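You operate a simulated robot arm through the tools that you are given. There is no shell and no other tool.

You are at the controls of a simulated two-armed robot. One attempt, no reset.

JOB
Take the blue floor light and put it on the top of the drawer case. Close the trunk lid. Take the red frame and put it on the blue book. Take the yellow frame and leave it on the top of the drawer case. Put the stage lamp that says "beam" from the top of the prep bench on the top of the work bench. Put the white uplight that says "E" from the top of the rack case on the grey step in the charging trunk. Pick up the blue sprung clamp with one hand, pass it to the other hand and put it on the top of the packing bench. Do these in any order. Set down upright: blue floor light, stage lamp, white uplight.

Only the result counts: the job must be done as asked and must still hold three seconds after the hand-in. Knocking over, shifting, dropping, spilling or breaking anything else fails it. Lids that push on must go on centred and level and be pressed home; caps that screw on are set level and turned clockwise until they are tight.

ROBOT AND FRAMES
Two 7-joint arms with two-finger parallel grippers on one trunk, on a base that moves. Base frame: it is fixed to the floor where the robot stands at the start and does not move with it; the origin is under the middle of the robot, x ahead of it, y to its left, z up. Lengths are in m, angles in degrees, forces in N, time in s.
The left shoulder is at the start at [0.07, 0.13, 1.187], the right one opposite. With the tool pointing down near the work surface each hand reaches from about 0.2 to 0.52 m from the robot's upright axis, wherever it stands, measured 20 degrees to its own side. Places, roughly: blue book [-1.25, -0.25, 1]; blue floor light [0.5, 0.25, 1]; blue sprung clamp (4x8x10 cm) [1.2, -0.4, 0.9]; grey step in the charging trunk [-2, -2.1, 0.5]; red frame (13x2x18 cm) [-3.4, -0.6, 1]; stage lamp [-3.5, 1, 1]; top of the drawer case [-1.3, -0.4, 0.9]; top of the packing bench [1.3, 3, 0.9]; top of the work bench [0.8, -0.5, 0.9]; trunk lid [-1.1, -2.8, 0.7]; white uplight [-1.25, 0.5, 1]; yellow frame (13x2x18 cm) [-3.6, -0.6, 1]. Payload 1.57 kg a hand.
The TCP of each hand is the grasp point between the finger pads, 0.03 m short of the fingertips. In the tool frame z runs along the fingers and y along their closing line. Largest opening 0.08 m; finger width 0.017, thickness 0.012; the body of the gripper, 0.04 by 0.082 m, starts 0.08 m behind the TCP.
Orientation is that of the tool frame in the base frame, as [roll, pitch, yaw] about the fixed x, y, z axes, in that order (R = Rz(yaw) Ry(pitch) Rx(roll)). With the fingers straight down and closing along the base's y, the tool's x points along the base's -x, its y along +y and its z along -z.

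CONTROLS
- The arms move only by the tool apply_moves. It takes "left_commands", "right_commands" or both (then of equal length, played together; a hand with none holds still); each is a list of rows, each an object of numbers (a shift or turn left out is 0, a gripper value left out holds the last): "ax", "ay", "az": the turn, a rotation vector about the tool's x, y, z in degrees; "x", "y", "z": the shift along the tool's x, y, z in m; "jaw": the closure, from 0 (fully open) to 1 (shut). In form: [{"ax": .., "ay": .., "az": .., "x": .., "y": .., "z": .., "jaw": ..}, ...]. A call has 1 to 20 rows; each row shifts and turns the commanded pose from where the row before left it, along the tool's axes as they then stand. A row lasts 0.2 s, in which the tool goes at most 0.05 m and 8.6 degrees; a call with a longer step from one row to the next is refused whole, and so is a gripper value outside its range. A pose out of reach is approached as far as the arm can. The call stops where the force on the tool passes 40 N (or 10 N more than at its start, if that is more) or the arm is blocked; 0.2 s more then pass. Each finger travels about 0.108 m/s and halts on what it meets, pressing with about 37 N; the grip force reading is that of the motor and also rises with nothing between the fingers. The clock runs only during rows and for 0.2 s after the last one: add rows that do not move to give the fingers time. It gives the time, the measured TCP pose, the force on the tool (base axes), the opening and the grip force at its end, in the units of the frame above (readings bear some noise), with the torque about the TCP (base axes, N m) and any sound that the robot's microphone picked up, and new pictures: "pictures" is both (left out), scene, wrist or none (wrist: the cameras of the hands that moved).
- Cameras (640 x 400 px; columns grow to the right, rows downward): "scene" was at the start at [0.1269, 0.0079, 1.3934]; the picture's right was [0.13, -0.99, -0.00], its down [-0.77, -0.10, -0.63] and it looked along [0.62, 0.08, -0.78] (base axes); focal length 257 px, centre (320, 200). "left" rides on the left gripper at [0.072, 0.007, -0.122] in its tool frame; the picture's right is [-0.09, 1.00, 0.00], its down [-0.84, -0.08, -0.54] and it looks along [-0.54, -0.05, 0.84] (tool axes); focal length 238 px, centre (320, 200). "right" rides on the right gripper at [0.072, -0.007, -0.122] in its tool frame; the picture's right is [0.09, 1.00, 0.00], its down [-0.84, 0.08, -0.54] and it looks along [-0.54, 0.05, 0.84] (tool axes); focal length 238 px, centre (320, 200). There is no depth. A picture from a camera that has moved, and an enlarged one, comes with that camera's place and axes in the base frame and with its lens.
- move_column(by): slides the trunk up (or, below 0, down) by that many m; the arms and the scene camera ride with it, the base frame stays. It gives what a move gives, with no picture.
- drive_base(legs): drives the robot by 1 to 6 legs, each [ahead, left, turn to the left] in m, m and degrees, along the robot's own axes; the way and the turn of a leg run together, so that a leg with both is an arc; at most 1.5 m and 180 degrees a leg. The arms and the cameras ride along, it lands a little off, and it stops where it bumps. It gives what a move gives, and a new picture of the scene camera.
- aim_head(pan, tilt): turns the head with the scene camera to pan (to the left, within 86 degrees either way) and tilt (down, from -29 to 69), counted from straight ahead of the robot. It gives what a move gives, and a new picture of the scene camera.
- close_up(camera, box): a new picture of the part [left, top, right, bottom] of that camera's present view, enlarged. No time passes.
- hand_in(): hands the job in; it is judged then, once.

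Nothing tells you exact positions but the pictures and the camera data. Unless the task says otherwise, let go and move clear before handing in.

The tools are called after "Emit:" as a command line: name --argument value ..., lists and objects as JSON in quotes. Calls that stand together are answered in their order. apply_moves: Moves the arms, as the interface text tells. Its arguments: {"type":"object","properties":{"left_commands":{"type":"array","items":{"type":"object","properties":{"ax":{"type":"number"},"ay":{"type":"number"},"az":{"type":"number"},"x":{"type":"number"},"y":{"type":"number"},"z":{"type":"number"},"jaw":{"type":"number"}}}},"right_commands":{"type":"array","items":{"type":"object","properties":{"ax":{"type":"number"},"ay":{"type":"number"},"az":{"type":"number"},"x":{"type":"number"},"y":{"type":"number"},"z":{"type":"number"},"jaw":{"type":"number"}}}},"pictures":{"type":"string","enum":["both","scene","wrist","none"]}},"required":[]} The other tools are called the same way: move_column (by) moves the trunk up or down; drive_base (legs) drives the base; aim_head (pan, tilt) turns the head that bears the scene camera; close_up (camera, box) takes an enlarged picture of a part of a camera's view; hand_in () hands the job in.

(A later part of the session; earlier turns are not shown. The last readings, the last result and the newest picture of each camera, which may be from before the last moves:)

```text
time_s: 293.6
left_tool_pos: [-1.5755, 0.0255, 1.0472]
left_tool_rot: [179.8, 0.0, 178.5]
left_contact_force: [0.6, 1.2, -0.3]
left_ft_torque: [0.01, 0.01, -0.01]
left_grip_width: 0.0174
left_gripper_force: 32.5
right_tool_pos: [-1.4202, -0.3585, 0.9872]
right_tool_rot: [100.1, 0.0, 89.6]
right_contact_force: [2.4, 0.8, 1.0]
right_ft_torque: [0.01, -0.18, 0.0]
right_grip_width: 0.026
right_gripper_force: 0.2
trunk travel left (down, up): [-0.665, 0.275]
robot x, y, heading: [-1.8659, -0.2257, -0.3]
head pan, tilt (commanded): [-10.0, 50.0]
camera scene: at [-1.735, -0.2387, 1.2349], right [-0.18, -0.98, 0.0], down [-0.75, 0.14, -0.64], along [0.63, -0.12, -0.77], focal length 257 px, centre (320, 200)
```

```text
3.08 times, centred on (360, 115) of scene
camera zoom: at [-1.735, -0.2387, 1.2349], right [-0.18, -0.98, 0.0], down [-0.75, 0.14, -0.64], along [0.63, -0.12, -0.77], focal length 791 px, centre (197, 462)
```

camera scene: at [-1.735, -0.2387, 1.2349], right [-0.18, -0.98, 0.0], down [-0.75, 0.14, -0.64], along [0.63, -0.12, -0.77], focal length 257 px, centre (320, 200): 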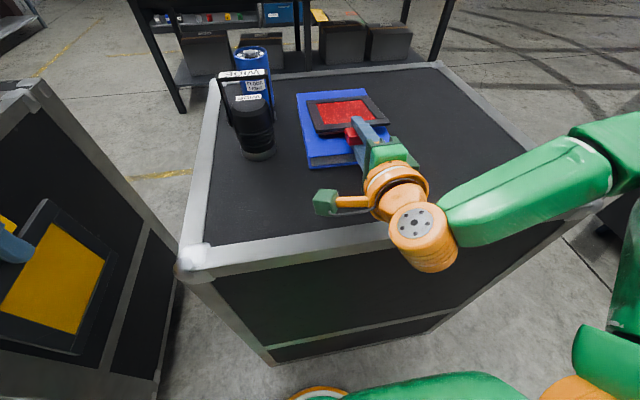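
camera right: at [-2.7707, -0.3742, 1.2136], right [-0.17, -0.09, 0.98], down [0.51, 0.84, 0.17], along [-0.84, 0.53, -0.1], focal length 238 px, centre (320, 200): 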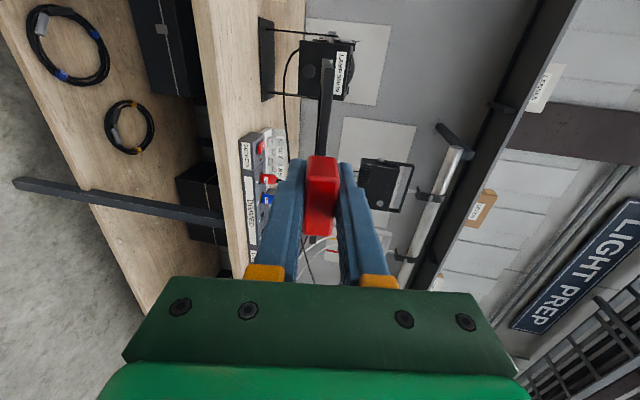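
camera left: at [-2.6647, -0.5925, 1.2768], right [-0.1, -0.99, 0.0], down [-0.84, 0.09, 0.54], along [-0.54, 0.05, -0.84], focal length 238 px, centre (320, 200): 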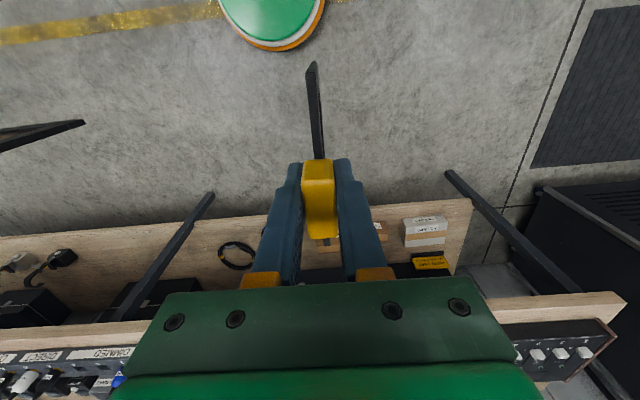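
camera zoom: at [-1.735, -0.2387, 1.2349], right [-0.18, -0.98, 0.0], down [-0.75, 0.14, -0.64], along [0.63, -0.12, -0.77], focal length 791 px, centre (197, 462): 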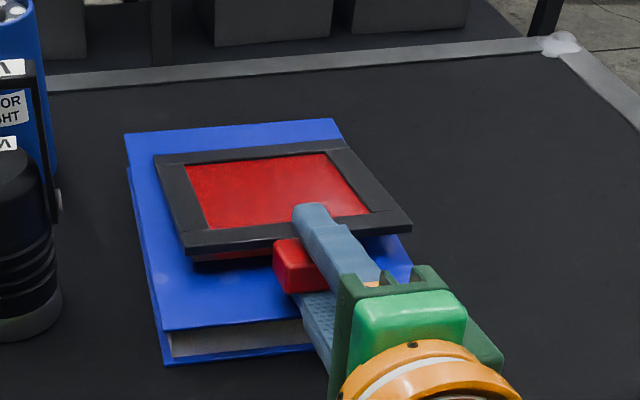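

The fingers dragged both the frame and the book back about 5 cm (the lower finger was pressing on the book). I'll raise the hand slightly so it no longer touches the book, and will restore the book's position afterwards.

Emit:
apply_moves --right_commands '[{"y": 0.004, "z": -0.0007}, {"y": 0.002, "z": -0.0004}, {}]' --pictures "scene"

Emit:
close_up --camera "scene" --box '[280, 50, 440, 180]'

Emit:
close_up --camera "right" --box '[0, 0, 640, 400]'

```text
time_s: 294.4
left_tool_pos: [-1.5765, 0.0257, 1.0472]
left_tool_rot: [179.8, -0.1, 178.5]
left_contact_force: [-0.1, -0.6, -1.4]
left_ft_torque: [0.04, -0.05, 0.02]
left_grip_width: 0.0177
left_gripper_force: 32.0
right_tool_pos: [-1.4211, -0.3584, 0.9941]
right_tool_rot: [100.0, 0.0, 89.5]
right_contact_force: [0.1, -0.4, -0.7]
right_ft_torque: [-0.03, 0.0, 0.0]
right_grip_width: 0.0275
right_gripper_force: 0.1
trunk travel left (down, up): [-0.665, 0.275]
robot x, y, heading: [-1.8607, -0.2214, -0.4]
head pan, tilt (commanded): [-10.0, 50.0]
camera scene: at [-1.737, -0.239, 1.2351], right [-0.18, -0.98, 0.0], down [-0.75, 0.14, -0.64], along [0.63, -0.12, -0.77], focal length 257 px, centre (320, 200)
```

scene: 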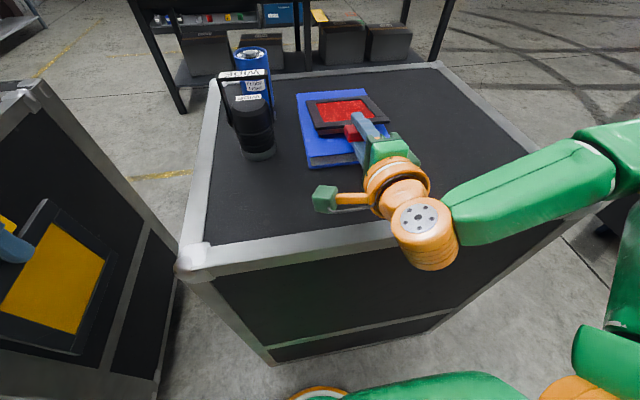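

```text
3.08 times, centred on (360, 115) of scene
camera zoom: at [-1.737, -0.239, 1.2351], right [-0.18, -0.98, 0.0], down [-0.75, 0.14, -0.64], along [0.63, -0.12, -0.77], focal length 791 px, centre (197, 462)
```

zoom: 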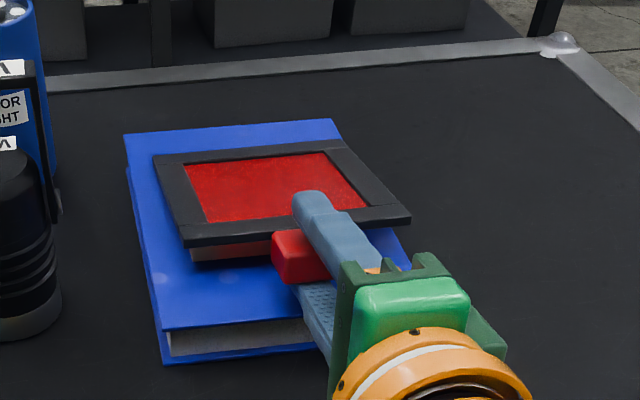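

```text
1.00 times, centred on (320, 200) of right (not enlarged: the box is as wide or as high as the picture)
camera zoom: at [-1.5422, -0.2858, 1.0089], right [0.17, 0.09, 0.98], down [-0.53, -0.83, 0.17], along [0.83, -0.55, -0.1], focal length 238 px, centre (320, 200)
```

zoom: 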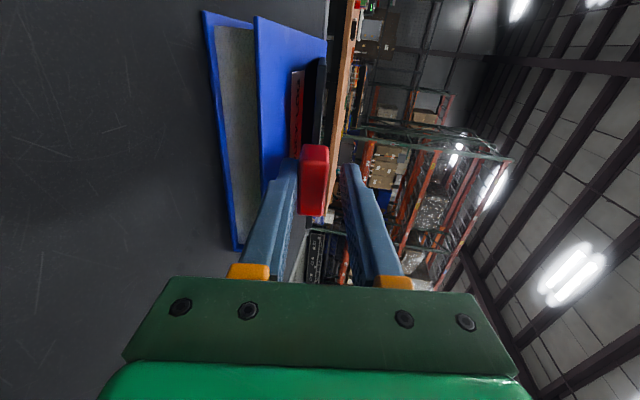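

The tab just rests on the lower finger. I'll slide it a little further back so the tab overhangs the book's edge, then lower the finger away from under it.

Emit:
drive_base --legs '[[-0.03, 0, 0]]'

Emit:
close_up --camera "right" --box '[160, 0, 400, 300]'

Emit:
close_up --camera "scene" --box '[280, 50, 440, 180]'

```text
time_s: 295.2
left_tool_pos: [-1.6027, 0.0255, 1.0453]
left_tool_rot: [179.8, -0.3, 178.5]
left_contact_force: [0.4, -0.5, -0.9]
left_ft_torque: [0.02, 0.02, -0.01]
left_grip_width: 0.0174
left_gripper_force: 32.4
right_tool_pos: [-1.449, -0.3581, 0.9923]
right_tool_rot: [100.3, 0.1, 89.5]
right_contact_force: [0.6, -0.5, -1.1]
right_ft_torque: [-0.01, -0.02, -0.01]
right_grip_width: 0.0274
right_gripper_force: 0.2
trunk travel left (down, up): [-0.665, 0.275]
robot x, y, heading: [-1.8944, -0.2205, -0.6]
head pan, tilt (commanded): [-10.0, 50.0]
camera scene: at [-1.7623, -0.2388, 1.2346], right [-0.18, -0.98, 0.0], down [-0.76, 0.14, -0.64], along [0.63, -0.12, -0.77], focal length 257 px, centre (320, 200)
```

scene: 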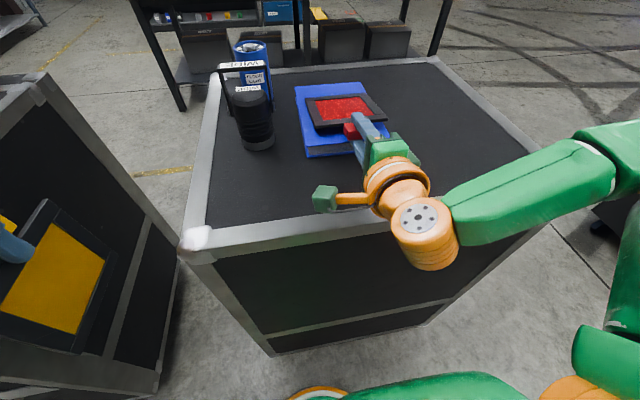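

```text
1.33 times, centred on (280, 150) of right
camera zoom: at [-1.5685, -0.2857, 1.0076], right [0.18, 0.09, 0.98], down [-0.53, -0.83, 0.17], along [0.83, -0.55, -0.1], focal length 318 px, centre (373, 267)
```

zoom: 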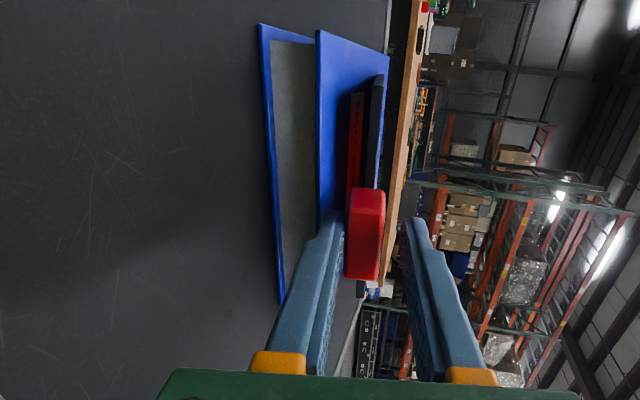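

```text
3.08 times, centred on (360, 115) of scene
camera zoom: at [-1.7623, -0.2388, 1.2346], right [-0.18, -0.98, 0.0], down [-0.76, 0.14, -0.64], along [0.63, -0.12, -0.77], focal length 791 px, centre (197, 462)
```

zoom: 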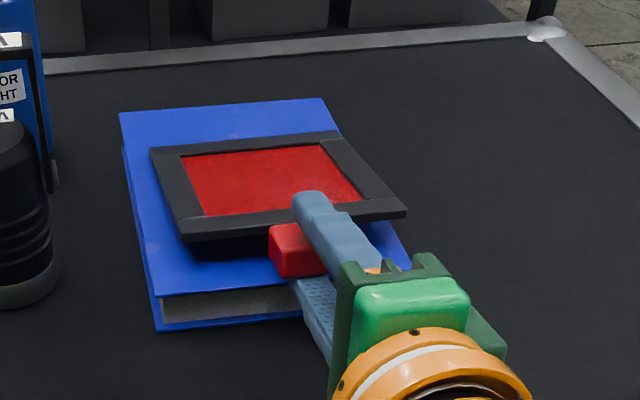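

The book stayed put this time and the tab now overhangs the book's near edge. Lowering the hand so the frame settles flat on the book.

Emit:
apply_moves --right_commands '[{"y": -0.005, "z": 0.0009}, {"y": -0.005, "z": 0.0009}, {"y": -0.005, "z": 0.0009}, {"y": -0.005, "z": 0.0009}, {}]' --pictures "wrist"

Emit:
close_up --camera "right" --box '[160, 0, 400, 300]'

```text
time_s: 296.4
left_tool_pos: [-1.6078, 0.0255, 1.0461]
left_tool_rot: [179.7, 0.0, 178.5]
left_contact_force: [-0.7, -1.7, -0.7]
left_ft_torque: [0.02, 0.01, 0.0]
left_grip_width: 0.0175
left_gripper_force: 32.4
right_tool_pos: [-1.453, -0.3582, 0.9739]
right_tool_rot: [100.1, 0.0, 89.3]
right_contact_force: [0.7, 0.9, -0.1]
right_ft_torque: [-0.02, 0.01, 0.01]
right_grip_width: 0.0271
right_gripper_force: 0.1
trunk travel left (down, up): [-0.665, 0.275]
robot x, y, heading: [-1.8952, -0.2191, -0.5]
head pan, tilt (commanded): [-10.0, 50.0]
camera right: at [-1.5717, -0.2855, 0.9889], right [0.18, 0.09, 0.98], down [-0.53, -0.83, 0.17], along [0.83, -0.55, -0.1], focal length 238 px, centre (320, 200)
```

right: 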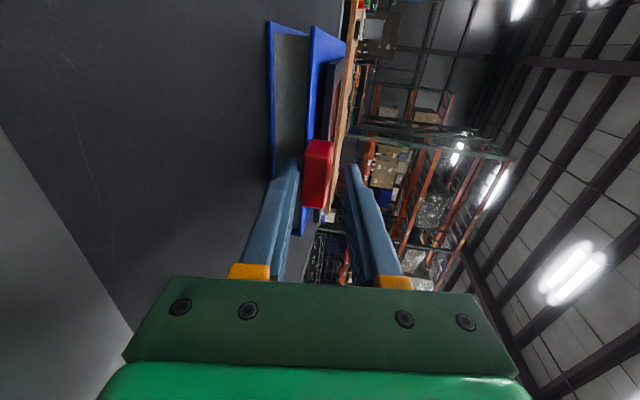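

```text
1.33 times, centred on (280, 150) of right
camera zoom: at [-1.5717, -0.2855, 0.9889], right [0.18, 0.09, 0.98], down [-0.53, -0.83, 0.17], along [0.83, -0.55, -0.1], focal length 318 px, centre (373, 267)
```

zoom: 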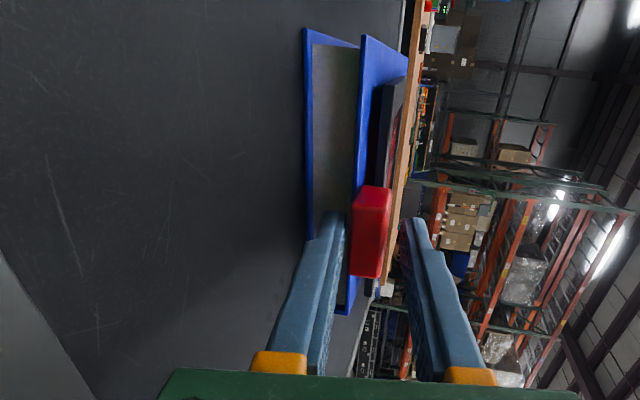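

The frame lies flat on the book and both fingers are clear of the tab. Backing straight out.

Emit:
drive_base --legs '[[-0.12, 0, 0]]'

Emit:
close_up --camera "scene" --box '[220, 50, 440, 200]'

```text
time_s: 297.7
left_tool_pos: [-1.7286, 0.0264, 1.0448]
left_tool_rot: [179.8, -0.1, 178.5]
left_contact_force: [-0.7, 0.5, -0.8]
left_ft_torque: [0.0, 0.04, 0.0]
left_grip_width: 0.0174
left_gripper_force: 32.8
right_tool_pos: [-1.5725, -0.3556, 0.9729]
right_tool_rot: [100.2, 0.0, 89.5]
right_contact_force: [0.8, -0.1, 0.0]
right_ft_torque: [-0.02, 0.04, 0.02]
right_grip_width: 0.027
right_gripper_force: 0.0
trunk travel left (down, up): [-0.665, 0.275]
robot x, y, heading: [-2.0193, -0.2211, -0.3]
head pan, tilt (commanded): [-10.0, 50.0]
camera scene: at [-1.8875, -0.2378, 1.2349], right [-0.18, -0.98, 0.0], down [-0.75, 0.14, -0.64], along [0.63, -0.12, -0.77], focal length 257 px, centre (320, 200)
```

scene: 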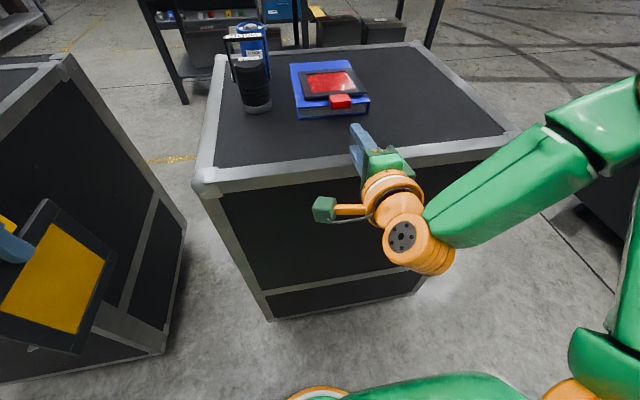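

```text
2.67 times, centred on (330, 125) of scene
camera zoom: at [-1.8875, -0.2378, 1.2349], right [-0.18, -0.98, 0.0], down [-0.75, 0.14, -0.64], along [0.63, -0.12, -0.77], focal length 686 px, centre (293, 400)
```

zoom: 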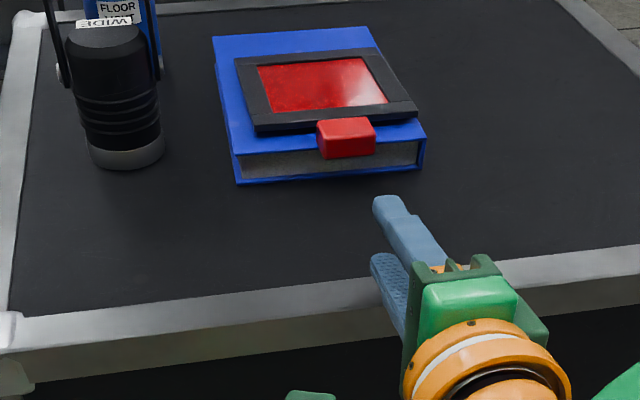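

The red frame rests on the book. I'll now restore the book's position (it shifted ~5.6 cm toward me). First I reorient the right hand to point down with fingers open sideways, so it can push both sides of the book edge around the tab.

Emit:
apply_moves --right_commands '[{"y": 0.03, "z": -0.005}, {"y": 0.04, "z": -0.007}, {"y": 0.04, "z": -0.007}, {"ax": 8}, {"ax": 8}, {"ax": 8}, {"ax": 8}, {"ax": 8}, {"ax": 8}, {"ax": 8}, {"ax": 8}, {"ax": 8}, {"ax": 8}, {}]' --pictures "none"

Emit:
apply_moves --right_commands '[{"az": -8.2}, {"az": -8.2}, {"az": -8.2}, {"az": -8.2}, {"az": -8.2}, {"az": -8.2}, {"az": -8.2}, {"az": -8.2}, {"az": -8.2}, {"az": -8.2}, {"az": -8, "jaw": 0}, {"jaw": 0}, {}]' --pictures "scene"

```text
time_s: 300.7
left_tool_pos: [-1.7286, 0.0278, 1.0464]
left_tool_rot: [179.8, -0.1, 178.5]
left_contact_force: [0.0, 0.4, -1.4]
left_ft_torque: [-0.01, -0.05, -0.02]
left_grip_width: 0.0178
left_gripper_force: 32.4
right_tool_pos: [-1.5903, -0.3413, 1.0542]
right_tool_rot: [174.7, 0.0, 89.5]
right_contact_force: [0.1, -1.0, -1.4]
right_ft_torque: [0.01, 0.01, 0.01]
right_grip_width: 0.0274
right_gripper_force: 0.1
right hand out of reach, approached as far as the arm can: row 12, 13
trunk travel left (down, up): [-0.665, 0.275]
robot x, y, heading: [-2.0144, -0.2227, -0.1]
head pan, tilt (commanded): [-10.0, 50.0]
```

```text
time_s: 303.5
left_tool_pos: [-1.7297, 0.027, 1.0471]
left_tool_rot: [179.8, -0.1, 178.6]
left_contact_force: [0.9, -0.4, -0.9]
left_ft_torque: [0.0, -0.04, -0.03]
left_grip_width: 0.0177
left_gripper_force: 31.8
right_tool_pos: [-1.5905, -0.3436, 1.0534]
right_tool_rot: [180.0, 5.3, 179.5]
right_contact_force: [0.2, 0.1, -0.6]
right_ft_torque: [0.01, -0.03, 0.03]
right_grip_width: 0.08
right_gripper_force: 0.0
trunk travel left (down, up): [-0.665, 0.275]
robot x, y, heading: [-2.0155, -0.2209, -0.3]
head pan, tilt (commanded): [-10.0, 50.0]
camera scene: at [-1.8891, -0.2377, 1.2351], right [-0.18, -0.98, 0.0], down [-0.75, 0.14, -0.64], along [0.63, -0.12, -0.77], focal length 257 px, centre (320, 200)
```

scene: 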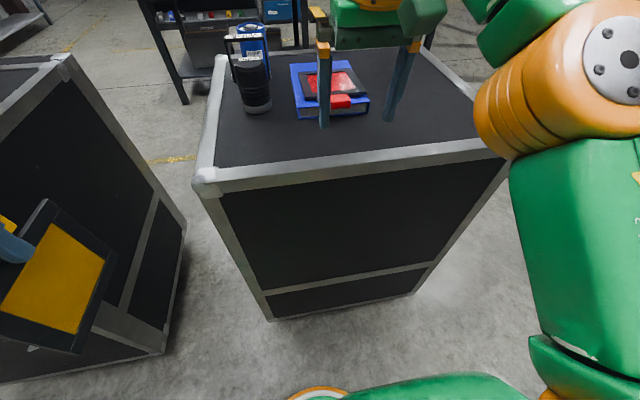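

The right arm is near full stretch (hand high relative to the lowered shoulders). I'll back away a bit and bring it down to a comfortable pose before it locks.

Emit:
drive_base --legs '[[-0.2, 0, 0]]'

Emit:
apply_moves --right_commands '[{"z": 0.02}, {"z": 0.02}, {"z": 0.02}, {"z": 0.02}, {}]' --pictures "none"

```text
time_s: 305.1
left_tool_pos: [-1.9291, 0.0286, 1.0478]
left_tool_rot: [179.9, -0.2, 178.6]
left_contact_force: [0.7, 0.2, -1.2]
left_ft_torque: [0.0, -0.01, 0.05]
left_grip_width: 0.0175
left_gripper_force: 32.2
right_tool_pos: [-1.7881, -0.3419, 1.0533]
right_tool_rot: [-180.0, 5.3, 179.4]
right_contact_force: [-0.1, 0.5, 0.4]
right_ft_torque: [0.02, 0.0, -0.01]
right_grip_width: 0.08
right_gripper_force: 0.1
trunk travel left (down, up): [-0.665, 0.275]
robot x, y, heading: [-2.2215, -0.2225, -0.6]
head pan, tilt (commanded): [-10.0, 50.0]
camera scene: at [-2.088, -0.2363, 1.2349], right [-0.18, -0.98, 0.0], down [-0.75, 0.14, -0.64], along [0.63, -0.12, -0.77], focal length 257 px, centre (320, 200)
```

scene: 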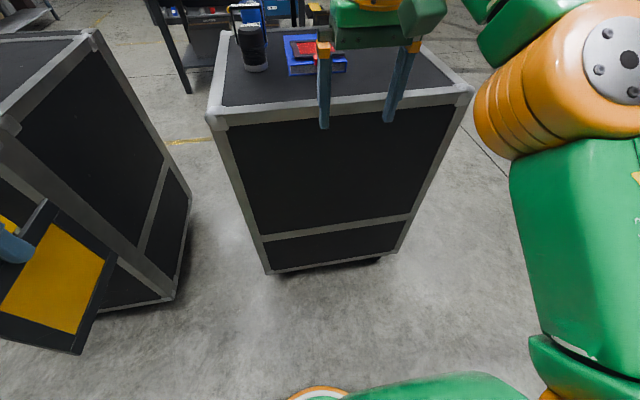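

```text
time_s: 306.3
left_tool_pos: [-1.9298, 0.0287, 1.0471]
left_tool_rot: [179.7, -0.1, 178.6]
left_contact_force: [-0.9, -1.0, -0.8]
left_ft_torque: [-0.01, -0.02, 0.0]
left_grip_width: 0.0176
left_gripper_force: 32.7
right_tool_pos: [-1.7848, -0.3401, 0.9754]
right_tool_rot: [180.0, 5.5, 179.5]
right_contact_force: [-0.5, 0.3, -0.9]
right_ft_torque: [-0.03, 0.01, -0.02]
right_grip_width: 0.08
right_gripper_force: 0.1
trunk travel left (down, up): [-0.665, 0.275]
robot x, y, heading: [-2.2161, -0.2233, -0.2]
head pan, tilt (commanded): [-10.0, 50.0]
```

Emit:
apply_moves --right_commands '[{"x": 0.03, "ay": 5.4}, {"x": 0.03}, {"x": 0.03}, {"x": 0.02}, {}]' --pictures "none"

Emit:
move_column --by 0.16

Emit:
aim_head --pan 0 --tilt 35

Emit:
close_up --camera "scene" --box '[220, 140, 420, 290]'

```text
time_s: 307.5
left_tool_pos: [-1.9294, 0.0276, 1.0455]
left_tool_rot: [179.8, -0.1, 178.6]
left_contact_force: [-0.7, 0.3, -0.6]
left_ft_torque: [0.02, 0.0, 0.03]
left_grip_width: 0.0174
left_gripper_force: 32.2
right_tool_pos: [-1.8932, -0.3399, 0.9704]
right_tool_rot: [180.0, 0.1, 179.5]
right_contact_force: [-0.3, 0.3, -0.4]
right_ft_torque: [-0.03, 0.0, -0.04]
right_grip_width: 0.08
right_gripper_force: 0.0
trunk travel left (down, up): [-0.665, 0.275]
robot x, y, heading: [-2.2101, -0.2211, -0.1]
head pan, tilt (commanded): [-10.0, 50.0]
```

```text
time_s: 309.3
left_tool_pos: [-1.9302, 0.0279, 1.2059]
left_tool_rot: [179.8, -0.2, 178.6]
left_contact_force: [0.3, -0.3, -1.1]
left_ft_torque: [0.02, 0.03, 0.02]
left_grip_width: 0.0173
left_gripper_force: 31.9
right_tool_pos: [-1.8937, -0.34, 1.1313]
right_tool_rot: [180.0, 0.0, 179.4]
right_contact_force: [0.0, 0.1, 0.0]
right_ft_torque: [-0.02, 0.01, 0.04]
right_grip_width: 0.0801
right_gripper_force: 0.2
trunk travel left (down, up): [-0.825, 0.115]
robot x, y, heading: [-2.2184, -0.2184, -0.1]
head pan, tilt (commanded): [-10.0, 50.0]
```

```text
time_s: 310.1
left_tool_pos: [-1.9301, 0.028, 1.2065]
left_tool_rot: [179.8, -0.1, 178.6]
left_contact_force: [0.1, 0.5, -1.3]
left_ft_torque: [0.0, -0.01, -0.02]
left_grip_width: 0.0174
left_gripper_force: 32.2
right_tool_pos: [-1.8939, -0.3411, 1.13]
right_tool_rot: [179.9, 0.0, 179.5]
right_contact_force: [0.0, 0.2, -0.6]
right_ft_torque: [0.02, -0.02, 0.01]
right_grip_width: 0.0801
right_gripper_force: 0.0
trunk travel left (down, up): [-0.825, 0.115]
robot x, y, heading: [-2.2177, -0.2201, -0.4]
head pan, tilt (commanded): [0.0, 35.0]
camera scene: at [-2.0773, -0.223, 1.4167], right [-0.01, -1.0, 0.0], down [-0.57, 0.0, -0.82], along [0.82, -0.01, -0.57], focal length 257 px, centre (320, 200)
```

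scene: 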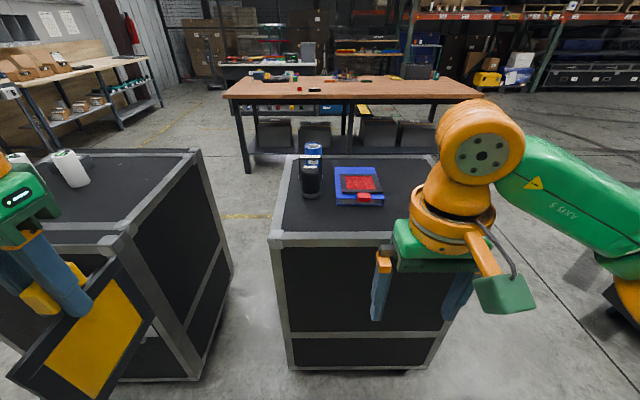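

```text
2.67 times, centred on (320, 215) of scene
camera zoom: at [-2.0773, -0.223, 1.4167], right [-0.01, -1.0, 0.0], down [-0.57, 0.0, -0.82], along [0.82, -0.01, -0.57], focal length 686 px, centre (320, 160)
```

zoom: 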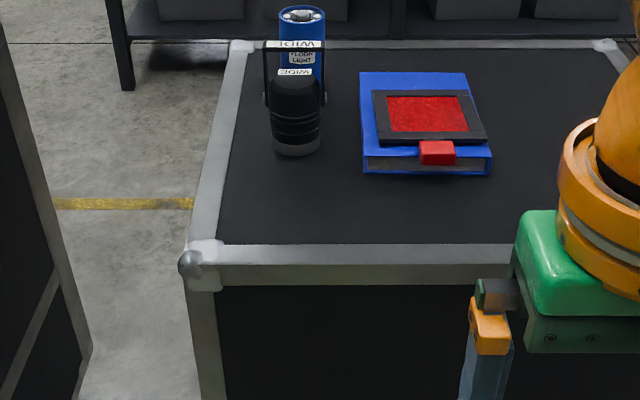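

The book's near edge is at x≈−1.41 now (originally ≈−1.362). I'll drive in, lower the open fingers behind the book either side of the tab, and push it back.

Emit:
drive_base --legs '[[0.4, 0, 0.3]]'

Emit:
apply_moves --right_commands '[{"y": -0.021}, {"z": 0.04}, {"z": 0.04}, {"z": 0.04}, {"z": 0.03}, {}]'

```text
time_s: 312.6
left_tool_pos: [-1.5341, 0.0238, 1.2064]
left_tool_rot: [179.7, 0.1, 178.4]
left_contact_force: [0.3, 0.1, -1.2]
left_ft_torque: [0.0, 0.02, 0.01]
left_grip_width: 0.0176
left_gripper_force: 32.1
right_tool_pos: [-1.4977, -0.3429, 1.1301]
right_tool_rot: [180.0, 0.0, 179.3]
right_contact_force: [-0.2, -0.8, 0.4]
right_ft_torque: [-0.01, 0.0, -0.01]
right_grip_width: 0.0799
right_gripper_force: 0.0
trunk travel left (down, up): [-0.825, 0.115]
robot x, y, heading: [-1.824, -0.2228, -0.8]
head pan, tilt (commanded): [0.0, 35.0]
camera scene: at [-1.6825, -0.2267, 1.417], right [-0.01, -1.0, 0.0], down [-0.57, 0.01, -0.82], along [0.82, -0.01, -0.57], focal length 257 px, centre (320, 200)
```

scene: 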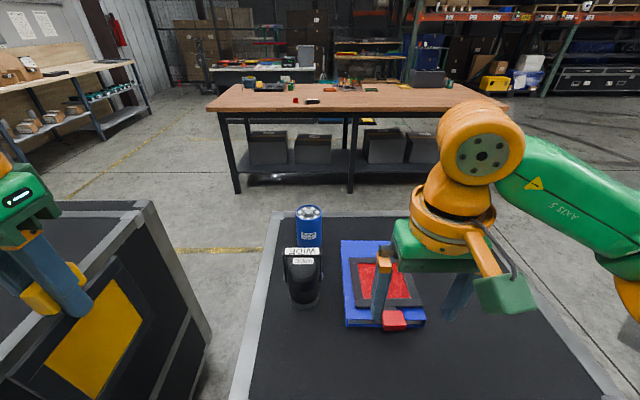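

```text
time_s: 314.0
left_tool_pos: [-1.5328, 0.0236, 1.2053]
left_tool_rot: [179.8, -0.1, 178.3]
left_contact_force: [-0.1, 0.1, -0.8]
left_ft_torque: [-0.01, -0.02, -0.04]
left_grip_width: 0.0174
left_gripper_force: 32.8
right_tool_pos: [-1.4984, -0.3671, 0.9797]
right_tool_rot: [180.0, 0.1, 179.2]
right_contact_force: [-0.3, 0.2, 0.6]
right_ft_torque: [0.02, 0.02, -0.01]
right_grip_width: 0.08
right_gripper_force: 0.0
trunk travel left (down, up): [-0.825, 0.115]
robot x, y, heading: [-1.8182, -0.2217, -0.7]
head pan, tilt (commanded): [0.0, 35.0]
camera scene: at [-1.6801, -0.2265, 1.4168], right [-0.01, -1.0, 0.0], down [-0.57, 0.01, -0.82], along [0.82, -0.01, -0.57], focal length 257 px, centre (320, 200)
camera right: at [-1.5698, -0.3744, 1.102], right [-0.08, 1.0, 0.0], down [0.84, 0.07, 0.54], along [0.54, 0.04, -0.84], focal length 238 px, centre (320, 200)
```

scene: 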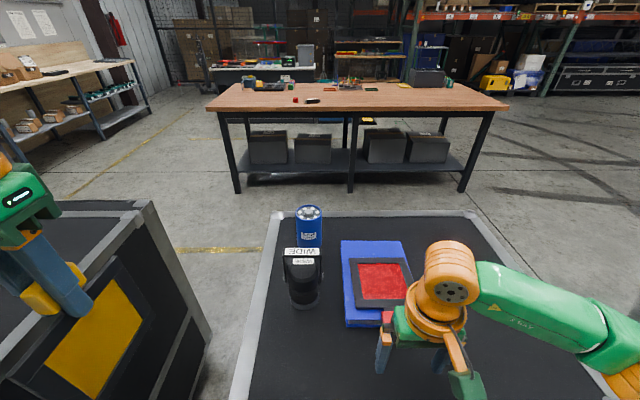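
right: 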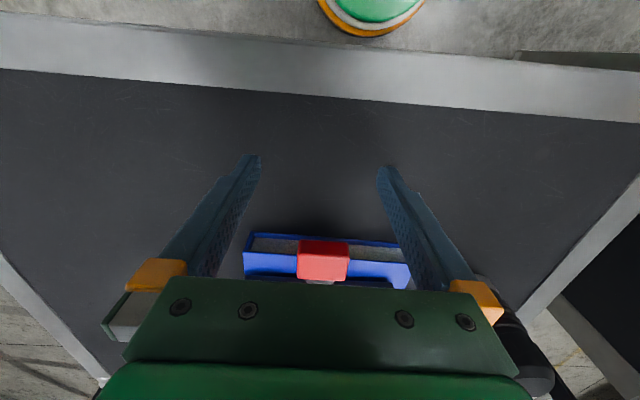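

Good alignment: the tab sits between the fingers. Lowering a bit more and pushing the book forward gently.

Emit:
apply_moves --right_commands '[{"z": 0.011}, {"x": -0.03}, {"x": -0.03}, {"x": -0.01}, {"x": -0.008}, {"x": -0.008}, {"x": -0.008}, {"x": -0.008}, {"x": -0.008}, {"x": -0.008}, {}]'

```text
time_s: 316.4
left_tool_pos: [-1.532, 0.0234, 1.2055]
left_tool_rot: [179.8, -0.1, 178.4]
left_contact_force: [0.0, -0.6, -1.5]
left_ft_torque: [0.0, 0.0, 0.01]
left_grip_width: 0.0173
left_gripper_force: 32.4
right_tool_pos: [-1.3797, -0.3672, 0.971]
right_tool_rot: [179.9, 0.1, 179.3]
right_contact_force: [-0.3, -0.1, 1.1]
right_ft_torque: [0.0, 0.04, 0.01]
right_grip_width: 0.08
right_gripper_force: 0.0
trunk travel left (down, up): [-0.825, 0.115]
robot x, y, heading: [-1.8264, -0.2248, -0.7]
head pan, tilt (commanded): [0.0, 35.0]
camera scene: at [-1.6804, -0.2267, 1.4168], right [-0.01, -1.0, 0.0], down [-0.57, 0.01, -0.82], along [0.82, -0.01, -0.57], focal length 257 px, centre (320, 200)
camera right: at [-1.4511, -0.3735, 1.0924], right [-0.08, 1.0, 0.0], down [0.84, 0.07, 0.54], along [0.54, 0.04, -0.84], focal length 238 px, centre (320, 200)
```

scene: 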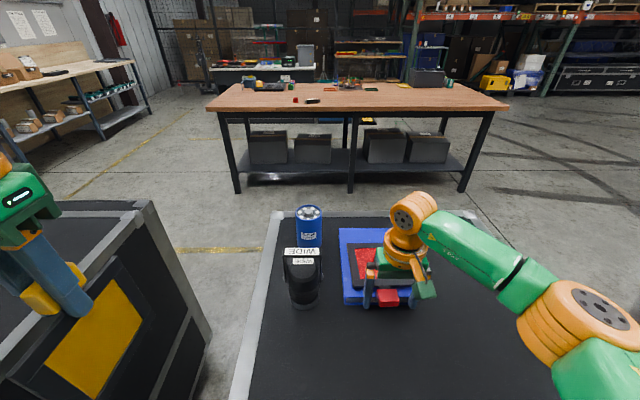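
right: 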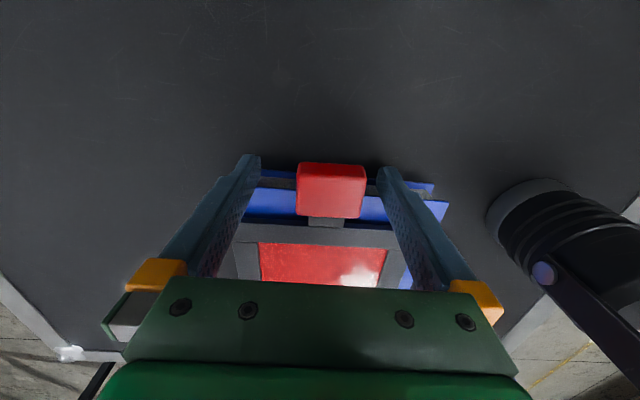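

Emit:
apply_moves --right_commands '[{"x": -0.006}, {}, {"x": 0.02}, {"z": -0.04, "x": 0.01}, {"z": -0.04}, {"z": -0.04}, {"z": -0.03}, {}]'

Emit:
close_up --camera "scene" --box '[250, 190, 450, 340]'

```text
time_s: 318.2
left_tool_pos: [-1.5314, 0.0245, 1.2058]
left_tool_rot: [179.8, -0.1, 178.2]
left_contact_force: [0.6, -0.4, -0.4]
left_ft_torque: [-0.01, 0.05, 0.0]
left_grip_width: 0.0175
left_gripper_force: 32.0
right_tool_pos: [-1.4019, -0.3666, 1.1202]
right_tool_rot: [180.0, 0.0, 179.3]
right_contact_force: [-0.4, 0.4, -0.6]
right_ft_torque: [0.05, 0.0, 0.03]
right_grip_width: 0.0799
right_gripper_force: 0.1
trunk travel left (down, up): [-0.825, 0.115]
robot x, y, heading: [-1.8175, -0.2261, -0.9]
head pan, tilt (commanded): [0.0, 35.0]
camera scene: at [-1.68, -0.2268, 1.4168], right [-0.01, -1.0, 0.0], down [-0.57, 0.01, -0.82], along [0.82, -0.01, -0.57], focal length 257 px, centre (320, 200)
camera right: at [-1.4738, -0.3724, 1.2421], right [-0.08, 1.0, 0.0], down [0.84, 0.07, 0.54], along [0.54, 0.04, -0.84], focal length 238 px, centre (320, 200)
```

scene: 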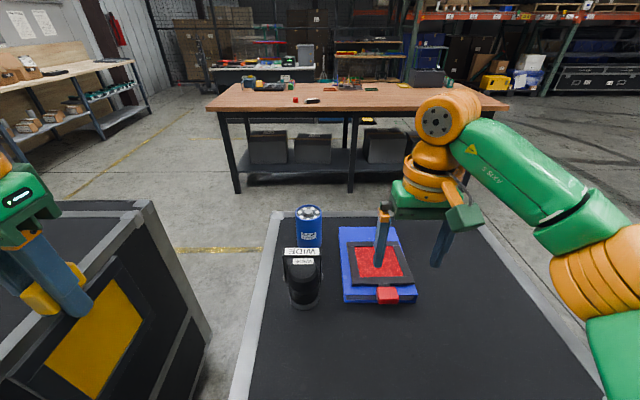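
right: 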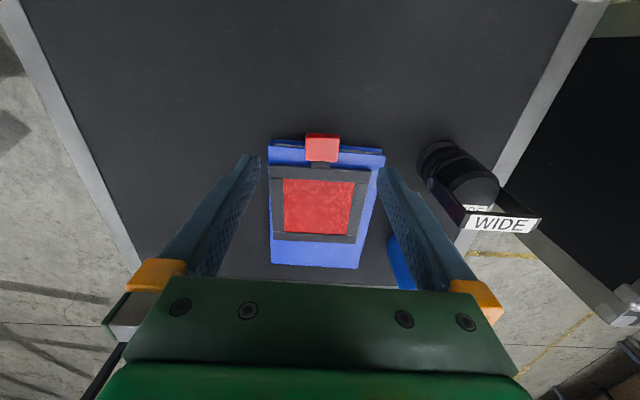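

```text
2.67 times, centred on (350, 265) of scene
camera zoom: at [-1.68, -0.2268, 1.4168], right [-0.01, -1.0, 0.0], down [-0.57, 0.01, -0.82], along [0.82, -0.01, -0.57], focal length 686 px, centre (240, 27)
```

zoom: 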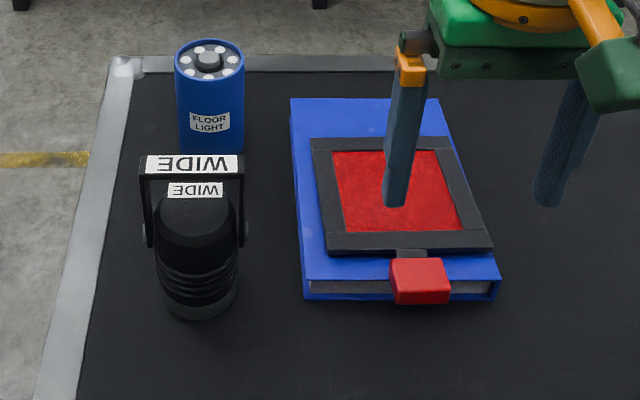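

The book is back within a few millimetres and the red frame sits on it. Now for the yellow frame: retract the right hand, back off, and rotate the left hand (mirrored) to lay its frame flat.

Emit:
drive_base --legs '[[-0.35, 0, 0.8]]'

Emit:
apply_moves --left_commands '[{"az": -8.2}, {"az": -8.2}, {"az": -8.2}, {"az": -8.2}, {"az": -8.2}, {"az": -8.2}, {"az": -8.2}, {"az": -8.2}, {"az": -8.2}, {"az": -8.2}, {"az": -7.5}, {}]' --right_commands '[{"x": 0.03}, {"x": 0.03}, {"x": 0.03}, {"x": 0.03}, {"x": 0.02}, {}, {}, {}, {}, {}, {}, {}]' --pictures "scene"

```text
time_s: 320.4
left_tool_pos: [-1.8856, 0.0284, 1.2064]
left_tool_rot: [179.7, -0.2, 179.4]
left_contact_force: [0.0, -0.5, -0.4]
left_ft_torque: [0.01, 0.02, 0.03]
left_grip_width: 0.0176
left_gripper_force: 32.2
right_tool_pos: [-1.7503, -0.3596, 1.118]
right_tool_rot: [180.0, -0.1, -179.9]
right_contact_force: [0.2, -1.2, -0.7]
right_ft_torque: [-0.01, 0.02, -0.03]
right_grip_width: 0.0799
right_gripper_force: 0.0
trunk travel left (down, up): [-0.825, 0.115]
robot x, y, heading: [-2.1727, -0.223, 0.6]
head pan, tilt (commanded): [0.0, 35.0]
camera scene: at [-2.0296, -0.2238, 1.4165], right [0.01, -1.0, 0.0], down [-0.58, 0.0, -0.82], along [0.82, 0.01, -0.58], focal length 257 px, centre (320, 200)
```

scene: 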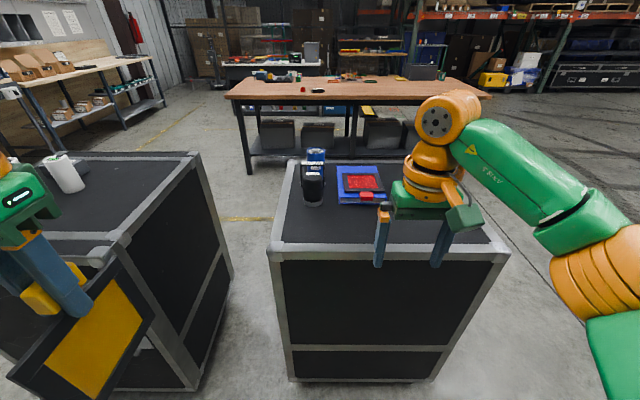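

```text
time_s: 323.1
left_tool_pos: [-1.8883, 0.0294, 1.2067]
left_tool_rot: [180.0, 0.2, -91.2]
left_contact_force: [0.4, -0.5, 0.4]
left_ft_torque: [0.03, -0.02, 0.0]
left_grip_width: 0.0177
left_gripper_force: 31.8
right_tool_pos: [-1.8921, -0.3566, 1.1189]
right_tool_rot: [180.0, 0.0, -179.8]
right_contact_force: [-1.0, -0.6, 0.3]
right_ft_torque: [0.01, -0.01, 0.01]
right_grip_width: 0.0799
right_gripper_force: 0.0
trunk travel left (down, up): [-0.825, 0.115]
robot x, y, heading: [-2.1702, -0.2204, 0.1]
head pan, tilt (commanded): [0.0, 35.0]
camera scene: at [-2.0323, -0.2239, 1.4168], right [0.01, -1.0, 0.0], down [-0.57, 0.0, -0.82], along [0.82, 0.01, -0.57], focal length 257 px, centre (320, 200)
```

scene: 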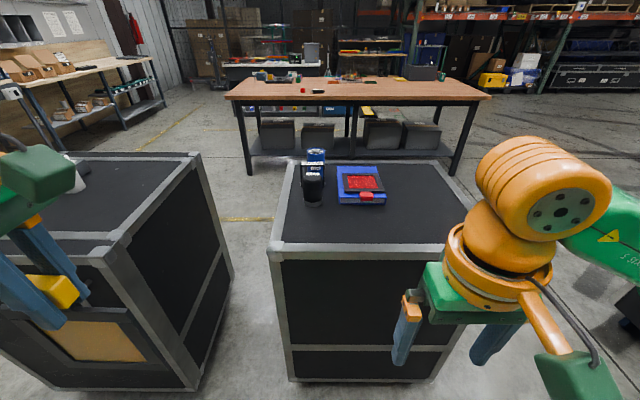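

Moving the left hand in front of its shoulder and lower, then tipping the yellow frame forward.

Emit:
apply_moves --left_commands '[{"x": 0.03, "z": 0.03}, {"x": 0.03, "z": 0.03}, {"x": 0.03, "z": 0.03}, {"x": 0.03, "z": 0.03}, {"y": -0.03}, {"y": -0.03}, {"y": -0.03}, {"y": -0.03}, {"ax": 8}, {"ax": 8}, {"ax": 8}, {"ax": 8}, {}]' --pictures "none"

Emit:
apply_moves --left_commands '[{"ax": 8, "y": -0.007, "z": 0.007}, {"ax": 8, "y": -0.007, "z": 0.007}, {"ax": 8, "z": 0.01}, {"ax": 8, "z": 0.01}, {"ax": 8}, {"ax": 8}, {}]' --pictures "both"

```text
time_s: 325.9
left_tool_pos: [-1.7725, -0.093, 1.0861]
left_tool_rot: [-148.0, 0.2, -91.1]
left_contact_force: [-0.6, 0.5, -0.6]
left_ft_torque: [0.01, 0.06, 0.02]
left_grip_width: 0.0177
left_gripper_force: 32.8
right_tool_pos: [-1.8932, -0.3584, 1.1192]
right_tool_rot: [179.9, 0.0, -179.8]
right_contact_force: [0.4, 0.6, 0.1]
right_ft_torque: [0.0, -0.02, 0.0]
right_grip_width: 0.08
right_gripper_force: 0.1
trunk travel left (down, up): [-0.825, 0.115]
robot x, y, heading: [-2.1738, -0.2245, 0.7]
head pan, tilt (commanded): [0.0, 35.0]
```

```text
time_s: 327.4
left_tool_pos: [-1.7368, -0.0932, 1.0706]
left_tool_rot: [-100.2, 0.2, -91.2]
left_contact_force: [0.0, -1.4, -1.7]
left_ft_torque: [-0.02, 0.07, 0.02]
left_grip_width: 0.0178
left_gripper_force: 32.3
right_tool_pos: [-1.893, -0.3579, 1.1187]
right_tool_rot: [180.0, 0.0, -179.8]
right_contact_force: [0.2, -0.4, -0.1]
right_ft_torque: [0.03, -0.01, -0.01]
right_grip_width: 0.08
right_gripper_force: 0.0
trunk travel left (down, up): [-0.825, 0.115]
robot x, y, heading: [-2.1726, -0.2229, 0.4]
head pan, tilt (commanded): [0.0, 35.0]
camera scene: at [-2.032, -0.224, 1.4168], right [0.01, -1.0, 0.0], down [-0.57, 0.0, -0.82], along [0.82, 0.01, -0.57], focal length 257 px, centre (320, 200)
camera left: at [-1.8585, -0.1621, 1.0849], right [-0.17, 0.1, -0.98], down [-0.5, 0.85, 0.17], along [0.85, 0.52, -0.1], focal length 238 px, centre (320, 200)
```

scene: 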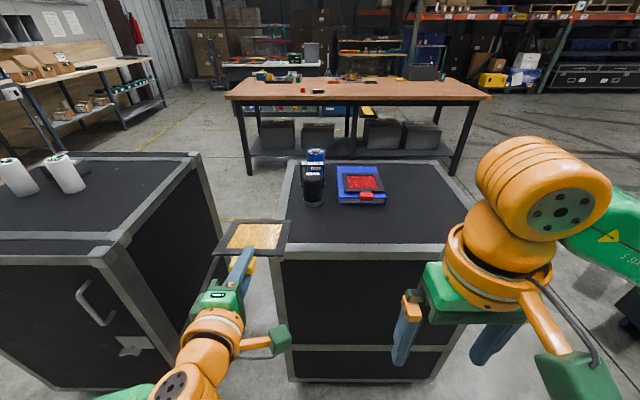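
left: 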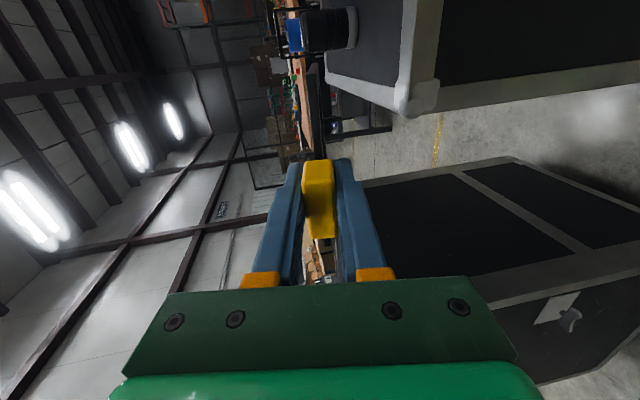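

The left arm holds the yellow frame flat. I'll shift right so it lines up with the free strip (y≈−0.56) and close in so the tab stays just outside the rear edge.

Emit:
drive_base --legs '[[0, -0.468, -0.4], [0.12, 0, 0]]'

Emit:
aim_head --pan 10 --tilt 45

Emit:
close_up --camera "scene" --box '[160, 80, 440, 280]'

```text
time_s: 331.1
left_tool_pos: [-1.6166, -0.5632, 1.0715]
left_tool_rot: [-99.8, 0.3, -91.5]
left_contact_force: [-0.7, 0.4, -1.0]
left_ft_torque: [-0.02, 0.06, -0.05]
left_grip_width: 0.0174
left_gripper_force: 32.7
right_tool_pos: [-1.7749, -0.8263, 1.1191]
right_tool_rot: [-180.0, 0.2, 179.9]
right_contact_force: [-0.3, 0.8, -0.1]
right_ft_torque: [0.02, -0.06, -0.02]
right_grip_width: 0.0799
right_gripper_force: 0.0
trunk travel left (down, up): [-0.825, 0.115]
robot x, y, heading: [-2.0493, -0.6926, 0.1]
head pan, tilt (commanded): [0.0, 35.0]
camera scene: at [-1.9143, -0.6924, 1.4172], right [0.0, -1.0, 0.0], down [-0.57, 0.0, -0.82], along [0.82, 0.0, -0.57], focal length 257 px, centre (320, 200)
```

scene: 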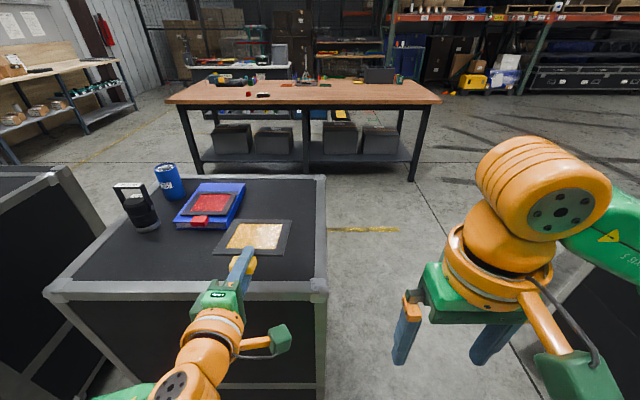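

```text
time_s: 331.8
left_tool_pos: [-1.6138, -0.5624, 1.07]
left_tool_rot: [-100.1, 0.3, -91.5]
left_contact_force: [-0.3, 0.8, -0.5]
left_ft_torque: [0.01, 0.08, 0.0]
left_grip_width: 0.0176
left_gripper_force: 32.2
right_tool_pos: [-1.7718, -0.826, 1.1186]
right_tool_rot: [180.0, 0.1, 179.9]
right_contact_force: [0.6, 0.5, -0.7]
right_ft_torque: [-0.02, 0.02, 0.01]
right_grip_width: 0.08
right_gripper_force: 0.1
trunk travel left (down, up): [-0.825, 0.115]
robot x, y, heading: [-2.0504, -0.6893, -0.1]
head pan, tilt (commanded): [10.0, 45.0]
camera scene: at [-1.9185, -0.678, 1.402], right [0.17, -0.98, 0.0], down [-0.7, -0.12, -0.71], along [0.7, 0.12, -0.71], focal length 257 px, centre (320, 200)
```

scene: 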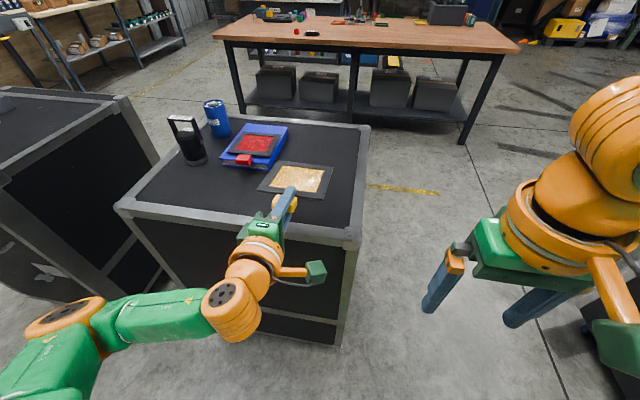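

```text
2.00 times, centred on (300, 180) of scene
camera zoom: at [-1.9185, -0.678, 1.402], right [0.17, -0.98, 0.0], down [-0.7, -0.12, -0.71], along [0.7, 0.12, -0.71], focal length 514 px, centre (360, 240)
```

zoom: 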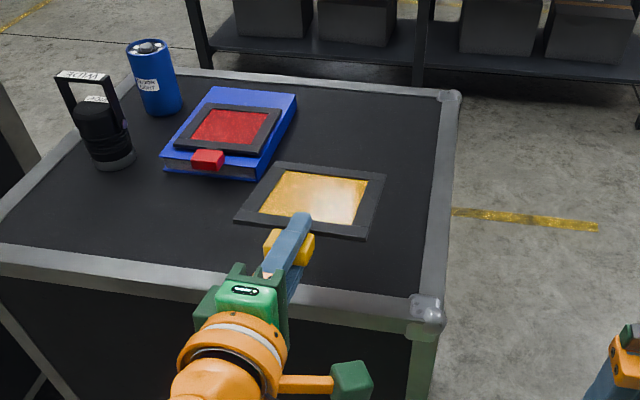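

Positioned well. Lowering with the column, then the last bit with the arm.

Emit:
move_column --by -0.09

Emit:
apply_moves --left_commands '[{"y": 0.004, "z": 0.0007}, {"y": 0.003, "z": 0.0005}, {}]' --pictures "none"

Emit:
apply_moves --left_commands '[{"y": 0.003, "z": 0.0005}, {"y": 0.003, "z": 0.0005}, {}]' --pictures "none"

```text
time_s: 333.1
left_tool_pos: [-1.6149, -0.563, 0.9797]
left_tool_rot: [-100.1, 0.2, -91.5]
left_contact_force: [0.1, -0.2, -1.3]
left_ft_torque: [-0.02, 0.08, 0.0]
left_grip_width: 0.0175
left_gripper_force: 32.1
right_tool_pos: [-1.7722, -0.8275, 1.0277]
right_tool_rot: [-180.0, 0.1, 179.9]
right_contact_force: [-0.7, 0.3, 0.0]
right_ft_torque: [0.03, -0.02, 0.02]
right_grip_width: 0.0798
right_gripper_force: 0.1
trunk travel left (down, up): [-0.735, 0.205]
robot x, y, heading: [-2.0541, -0.6923, 0.2]
head pan, tilt (commanded): [10.0, 45.0]
```

```text
time_s: 333.9
left_tool_pos: [-1.6139, -0.5615, 0.9736]
left_tool_rot: [-100.2, 0.3, -91.5]
left_contact_force: [0.2, 0.1, -1.1]
left_ft_torque: [0.0, 0.04, 0.0]
left_grip_width: 0.0173
left_gripper_force: 32.6
right_tool_pos: [-1.772, -0.8258, 1.0291]
right_tool_rot: [180.0, 0.0, -180.0]
right_contact_force: [0.1, -0.3, -0.1]
right_ft_torque: [0.02, -0.01, 0.0]
right_grip_width: 0.08
right_gripper_force: 0.1
trunk travel left (down, up): [-0.735, 0.205]
robot x, y, heading: [-2.0538, -0.6877, -0.1]
head pan, tilt (commanded): [10.0, 45.0]
```

```text
time_s: 334.7
left_tool_pos: [-1.6149, -0.5634, 0.967]
left_tool_rot: [-100.2, 0.2, -91.5]
left_contact_force: [-0.5, -0.5, -0.1]
left_ft_torque: [0.0, 0.07, 0.01]
left_grip_width: 0.0178
left_gripper_force: 32.7
right_tool_pos: [-1.7731, -0.8263, 1.0285]
right_tool_rot: [-180.0, 0.0, 179.8]
right_contact_force: [0.0, -0.1, -0.6]
right_ft_torque: [0.0, 0.04, 0.0]
right_grip_width: 0.0801
right_gripper_force: 0.1
trunk travel left (down, up): [-0.735, 0.205]
robot x, y, heading: [-2.0502, -0.6912, -0.2]
head pan, tilt (commanded): [10.0, 45.0]
```

Emit:
apply_moves --left_commands '[{"y": 0.003, "z": 0.0005}, {}]' --pictures "none"

Emit:
apply_moves --left_commands '[{"y": 0.003, "z": 0.0005}, {}]' --pictures "scene"

Emit:
close_up --camera "scene" --box '[160, 80, 440, 280]'

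```text
time_s: 335.3
left_tool_pos: [-1.614, -0.5632, 0.9646]
left_tool_rot: [-100.0, 0.2, -91.5]
left_contact_force: [-0.8, 0.8, -1.2]
left_ft_torque: [-0.02, 0.05, 0.01]
left_grip_width: 0.0173
left_gripper_force: 32.4
right_tool_pos: [-1.7723, -0.8267, 1.0286]
right_tool_rot: [-179.9, 0.0, 179.9]
right_contact_force: [-0.3, -0.3, 0.1]
right_ft_torque: [0.01, -0.01, -0.01]
right_grip_width: 0.08
right_gripper_force: 0.1
trunk travel left (down, up): [-0.735, 0.205]
robot x, y, heading: [-2.0493, -0.691, -0.0]
head pan, tilt (commanded): [10.0, 45.0]
```

```text
time_s: 335.9
left_tool_pos: [-1.6139, -0.5625, 0.9608]
left_tool_rot: [-100.1, 0.3, -91.5]
left_contact_force: [0.8, 0.1, -0.9]
left_ft_torque: [0.01, 0.09, -0.02]
left_grip_width: 0.0175
left_gripper_force: 32.3
right_tool_pos: [-1.7712, -0.8266, 1.0285]
right_tool_rot: [180.0, 0.0, 179.9]
right_contact_force: [0.4, 0.1, -0.4]
right_ft_torque: [-0.01, 0.01, 0.02]
right_grip_width: 0.08
right_gripper_force: 0.1
trunk travel left (down, up): [-0.735, 0.205]
robot x, y, heading: [-2.0488, -0.6931, 0.0]
head pan, tilt (commanded): [10.0, 45.0]
camera scene: at [-1.9188, -0.6779, 1.312], right [0.17, -0.98, 0.0], down [-0.7, -0.12, -0.71], along [0.7, 0.12, -0.71], focal length 257 px, centre (320, 200)
```

scene: 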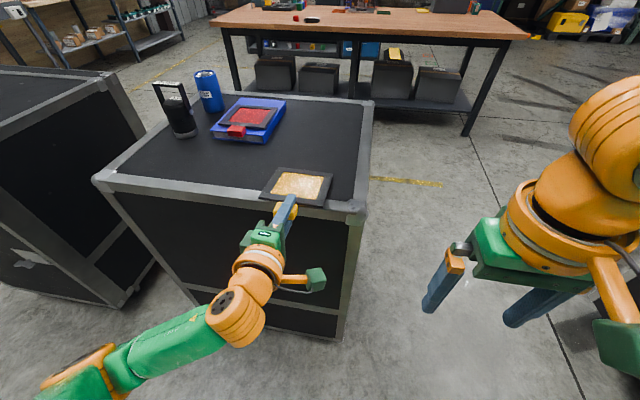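

```text
2.00 times, centred on (300, 180) of scene
camera zoom: at [-1.9188, -0.6779, 1.312], right [0.17, -0.98, 0.0], down [-0.7, -0.12, -0.71], along [0.7, 0.12, -0.71], focal length 514 px, centre (360, 240)
```

zoom: 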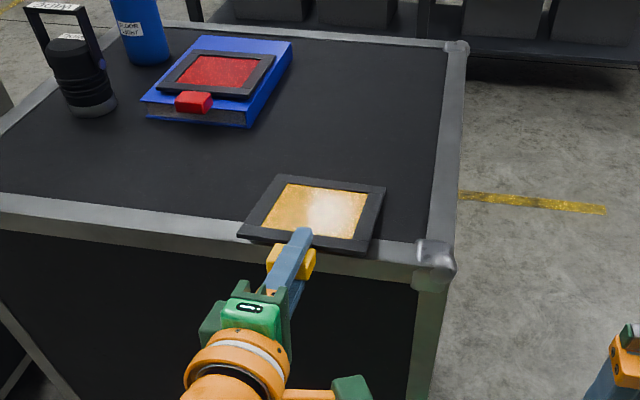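

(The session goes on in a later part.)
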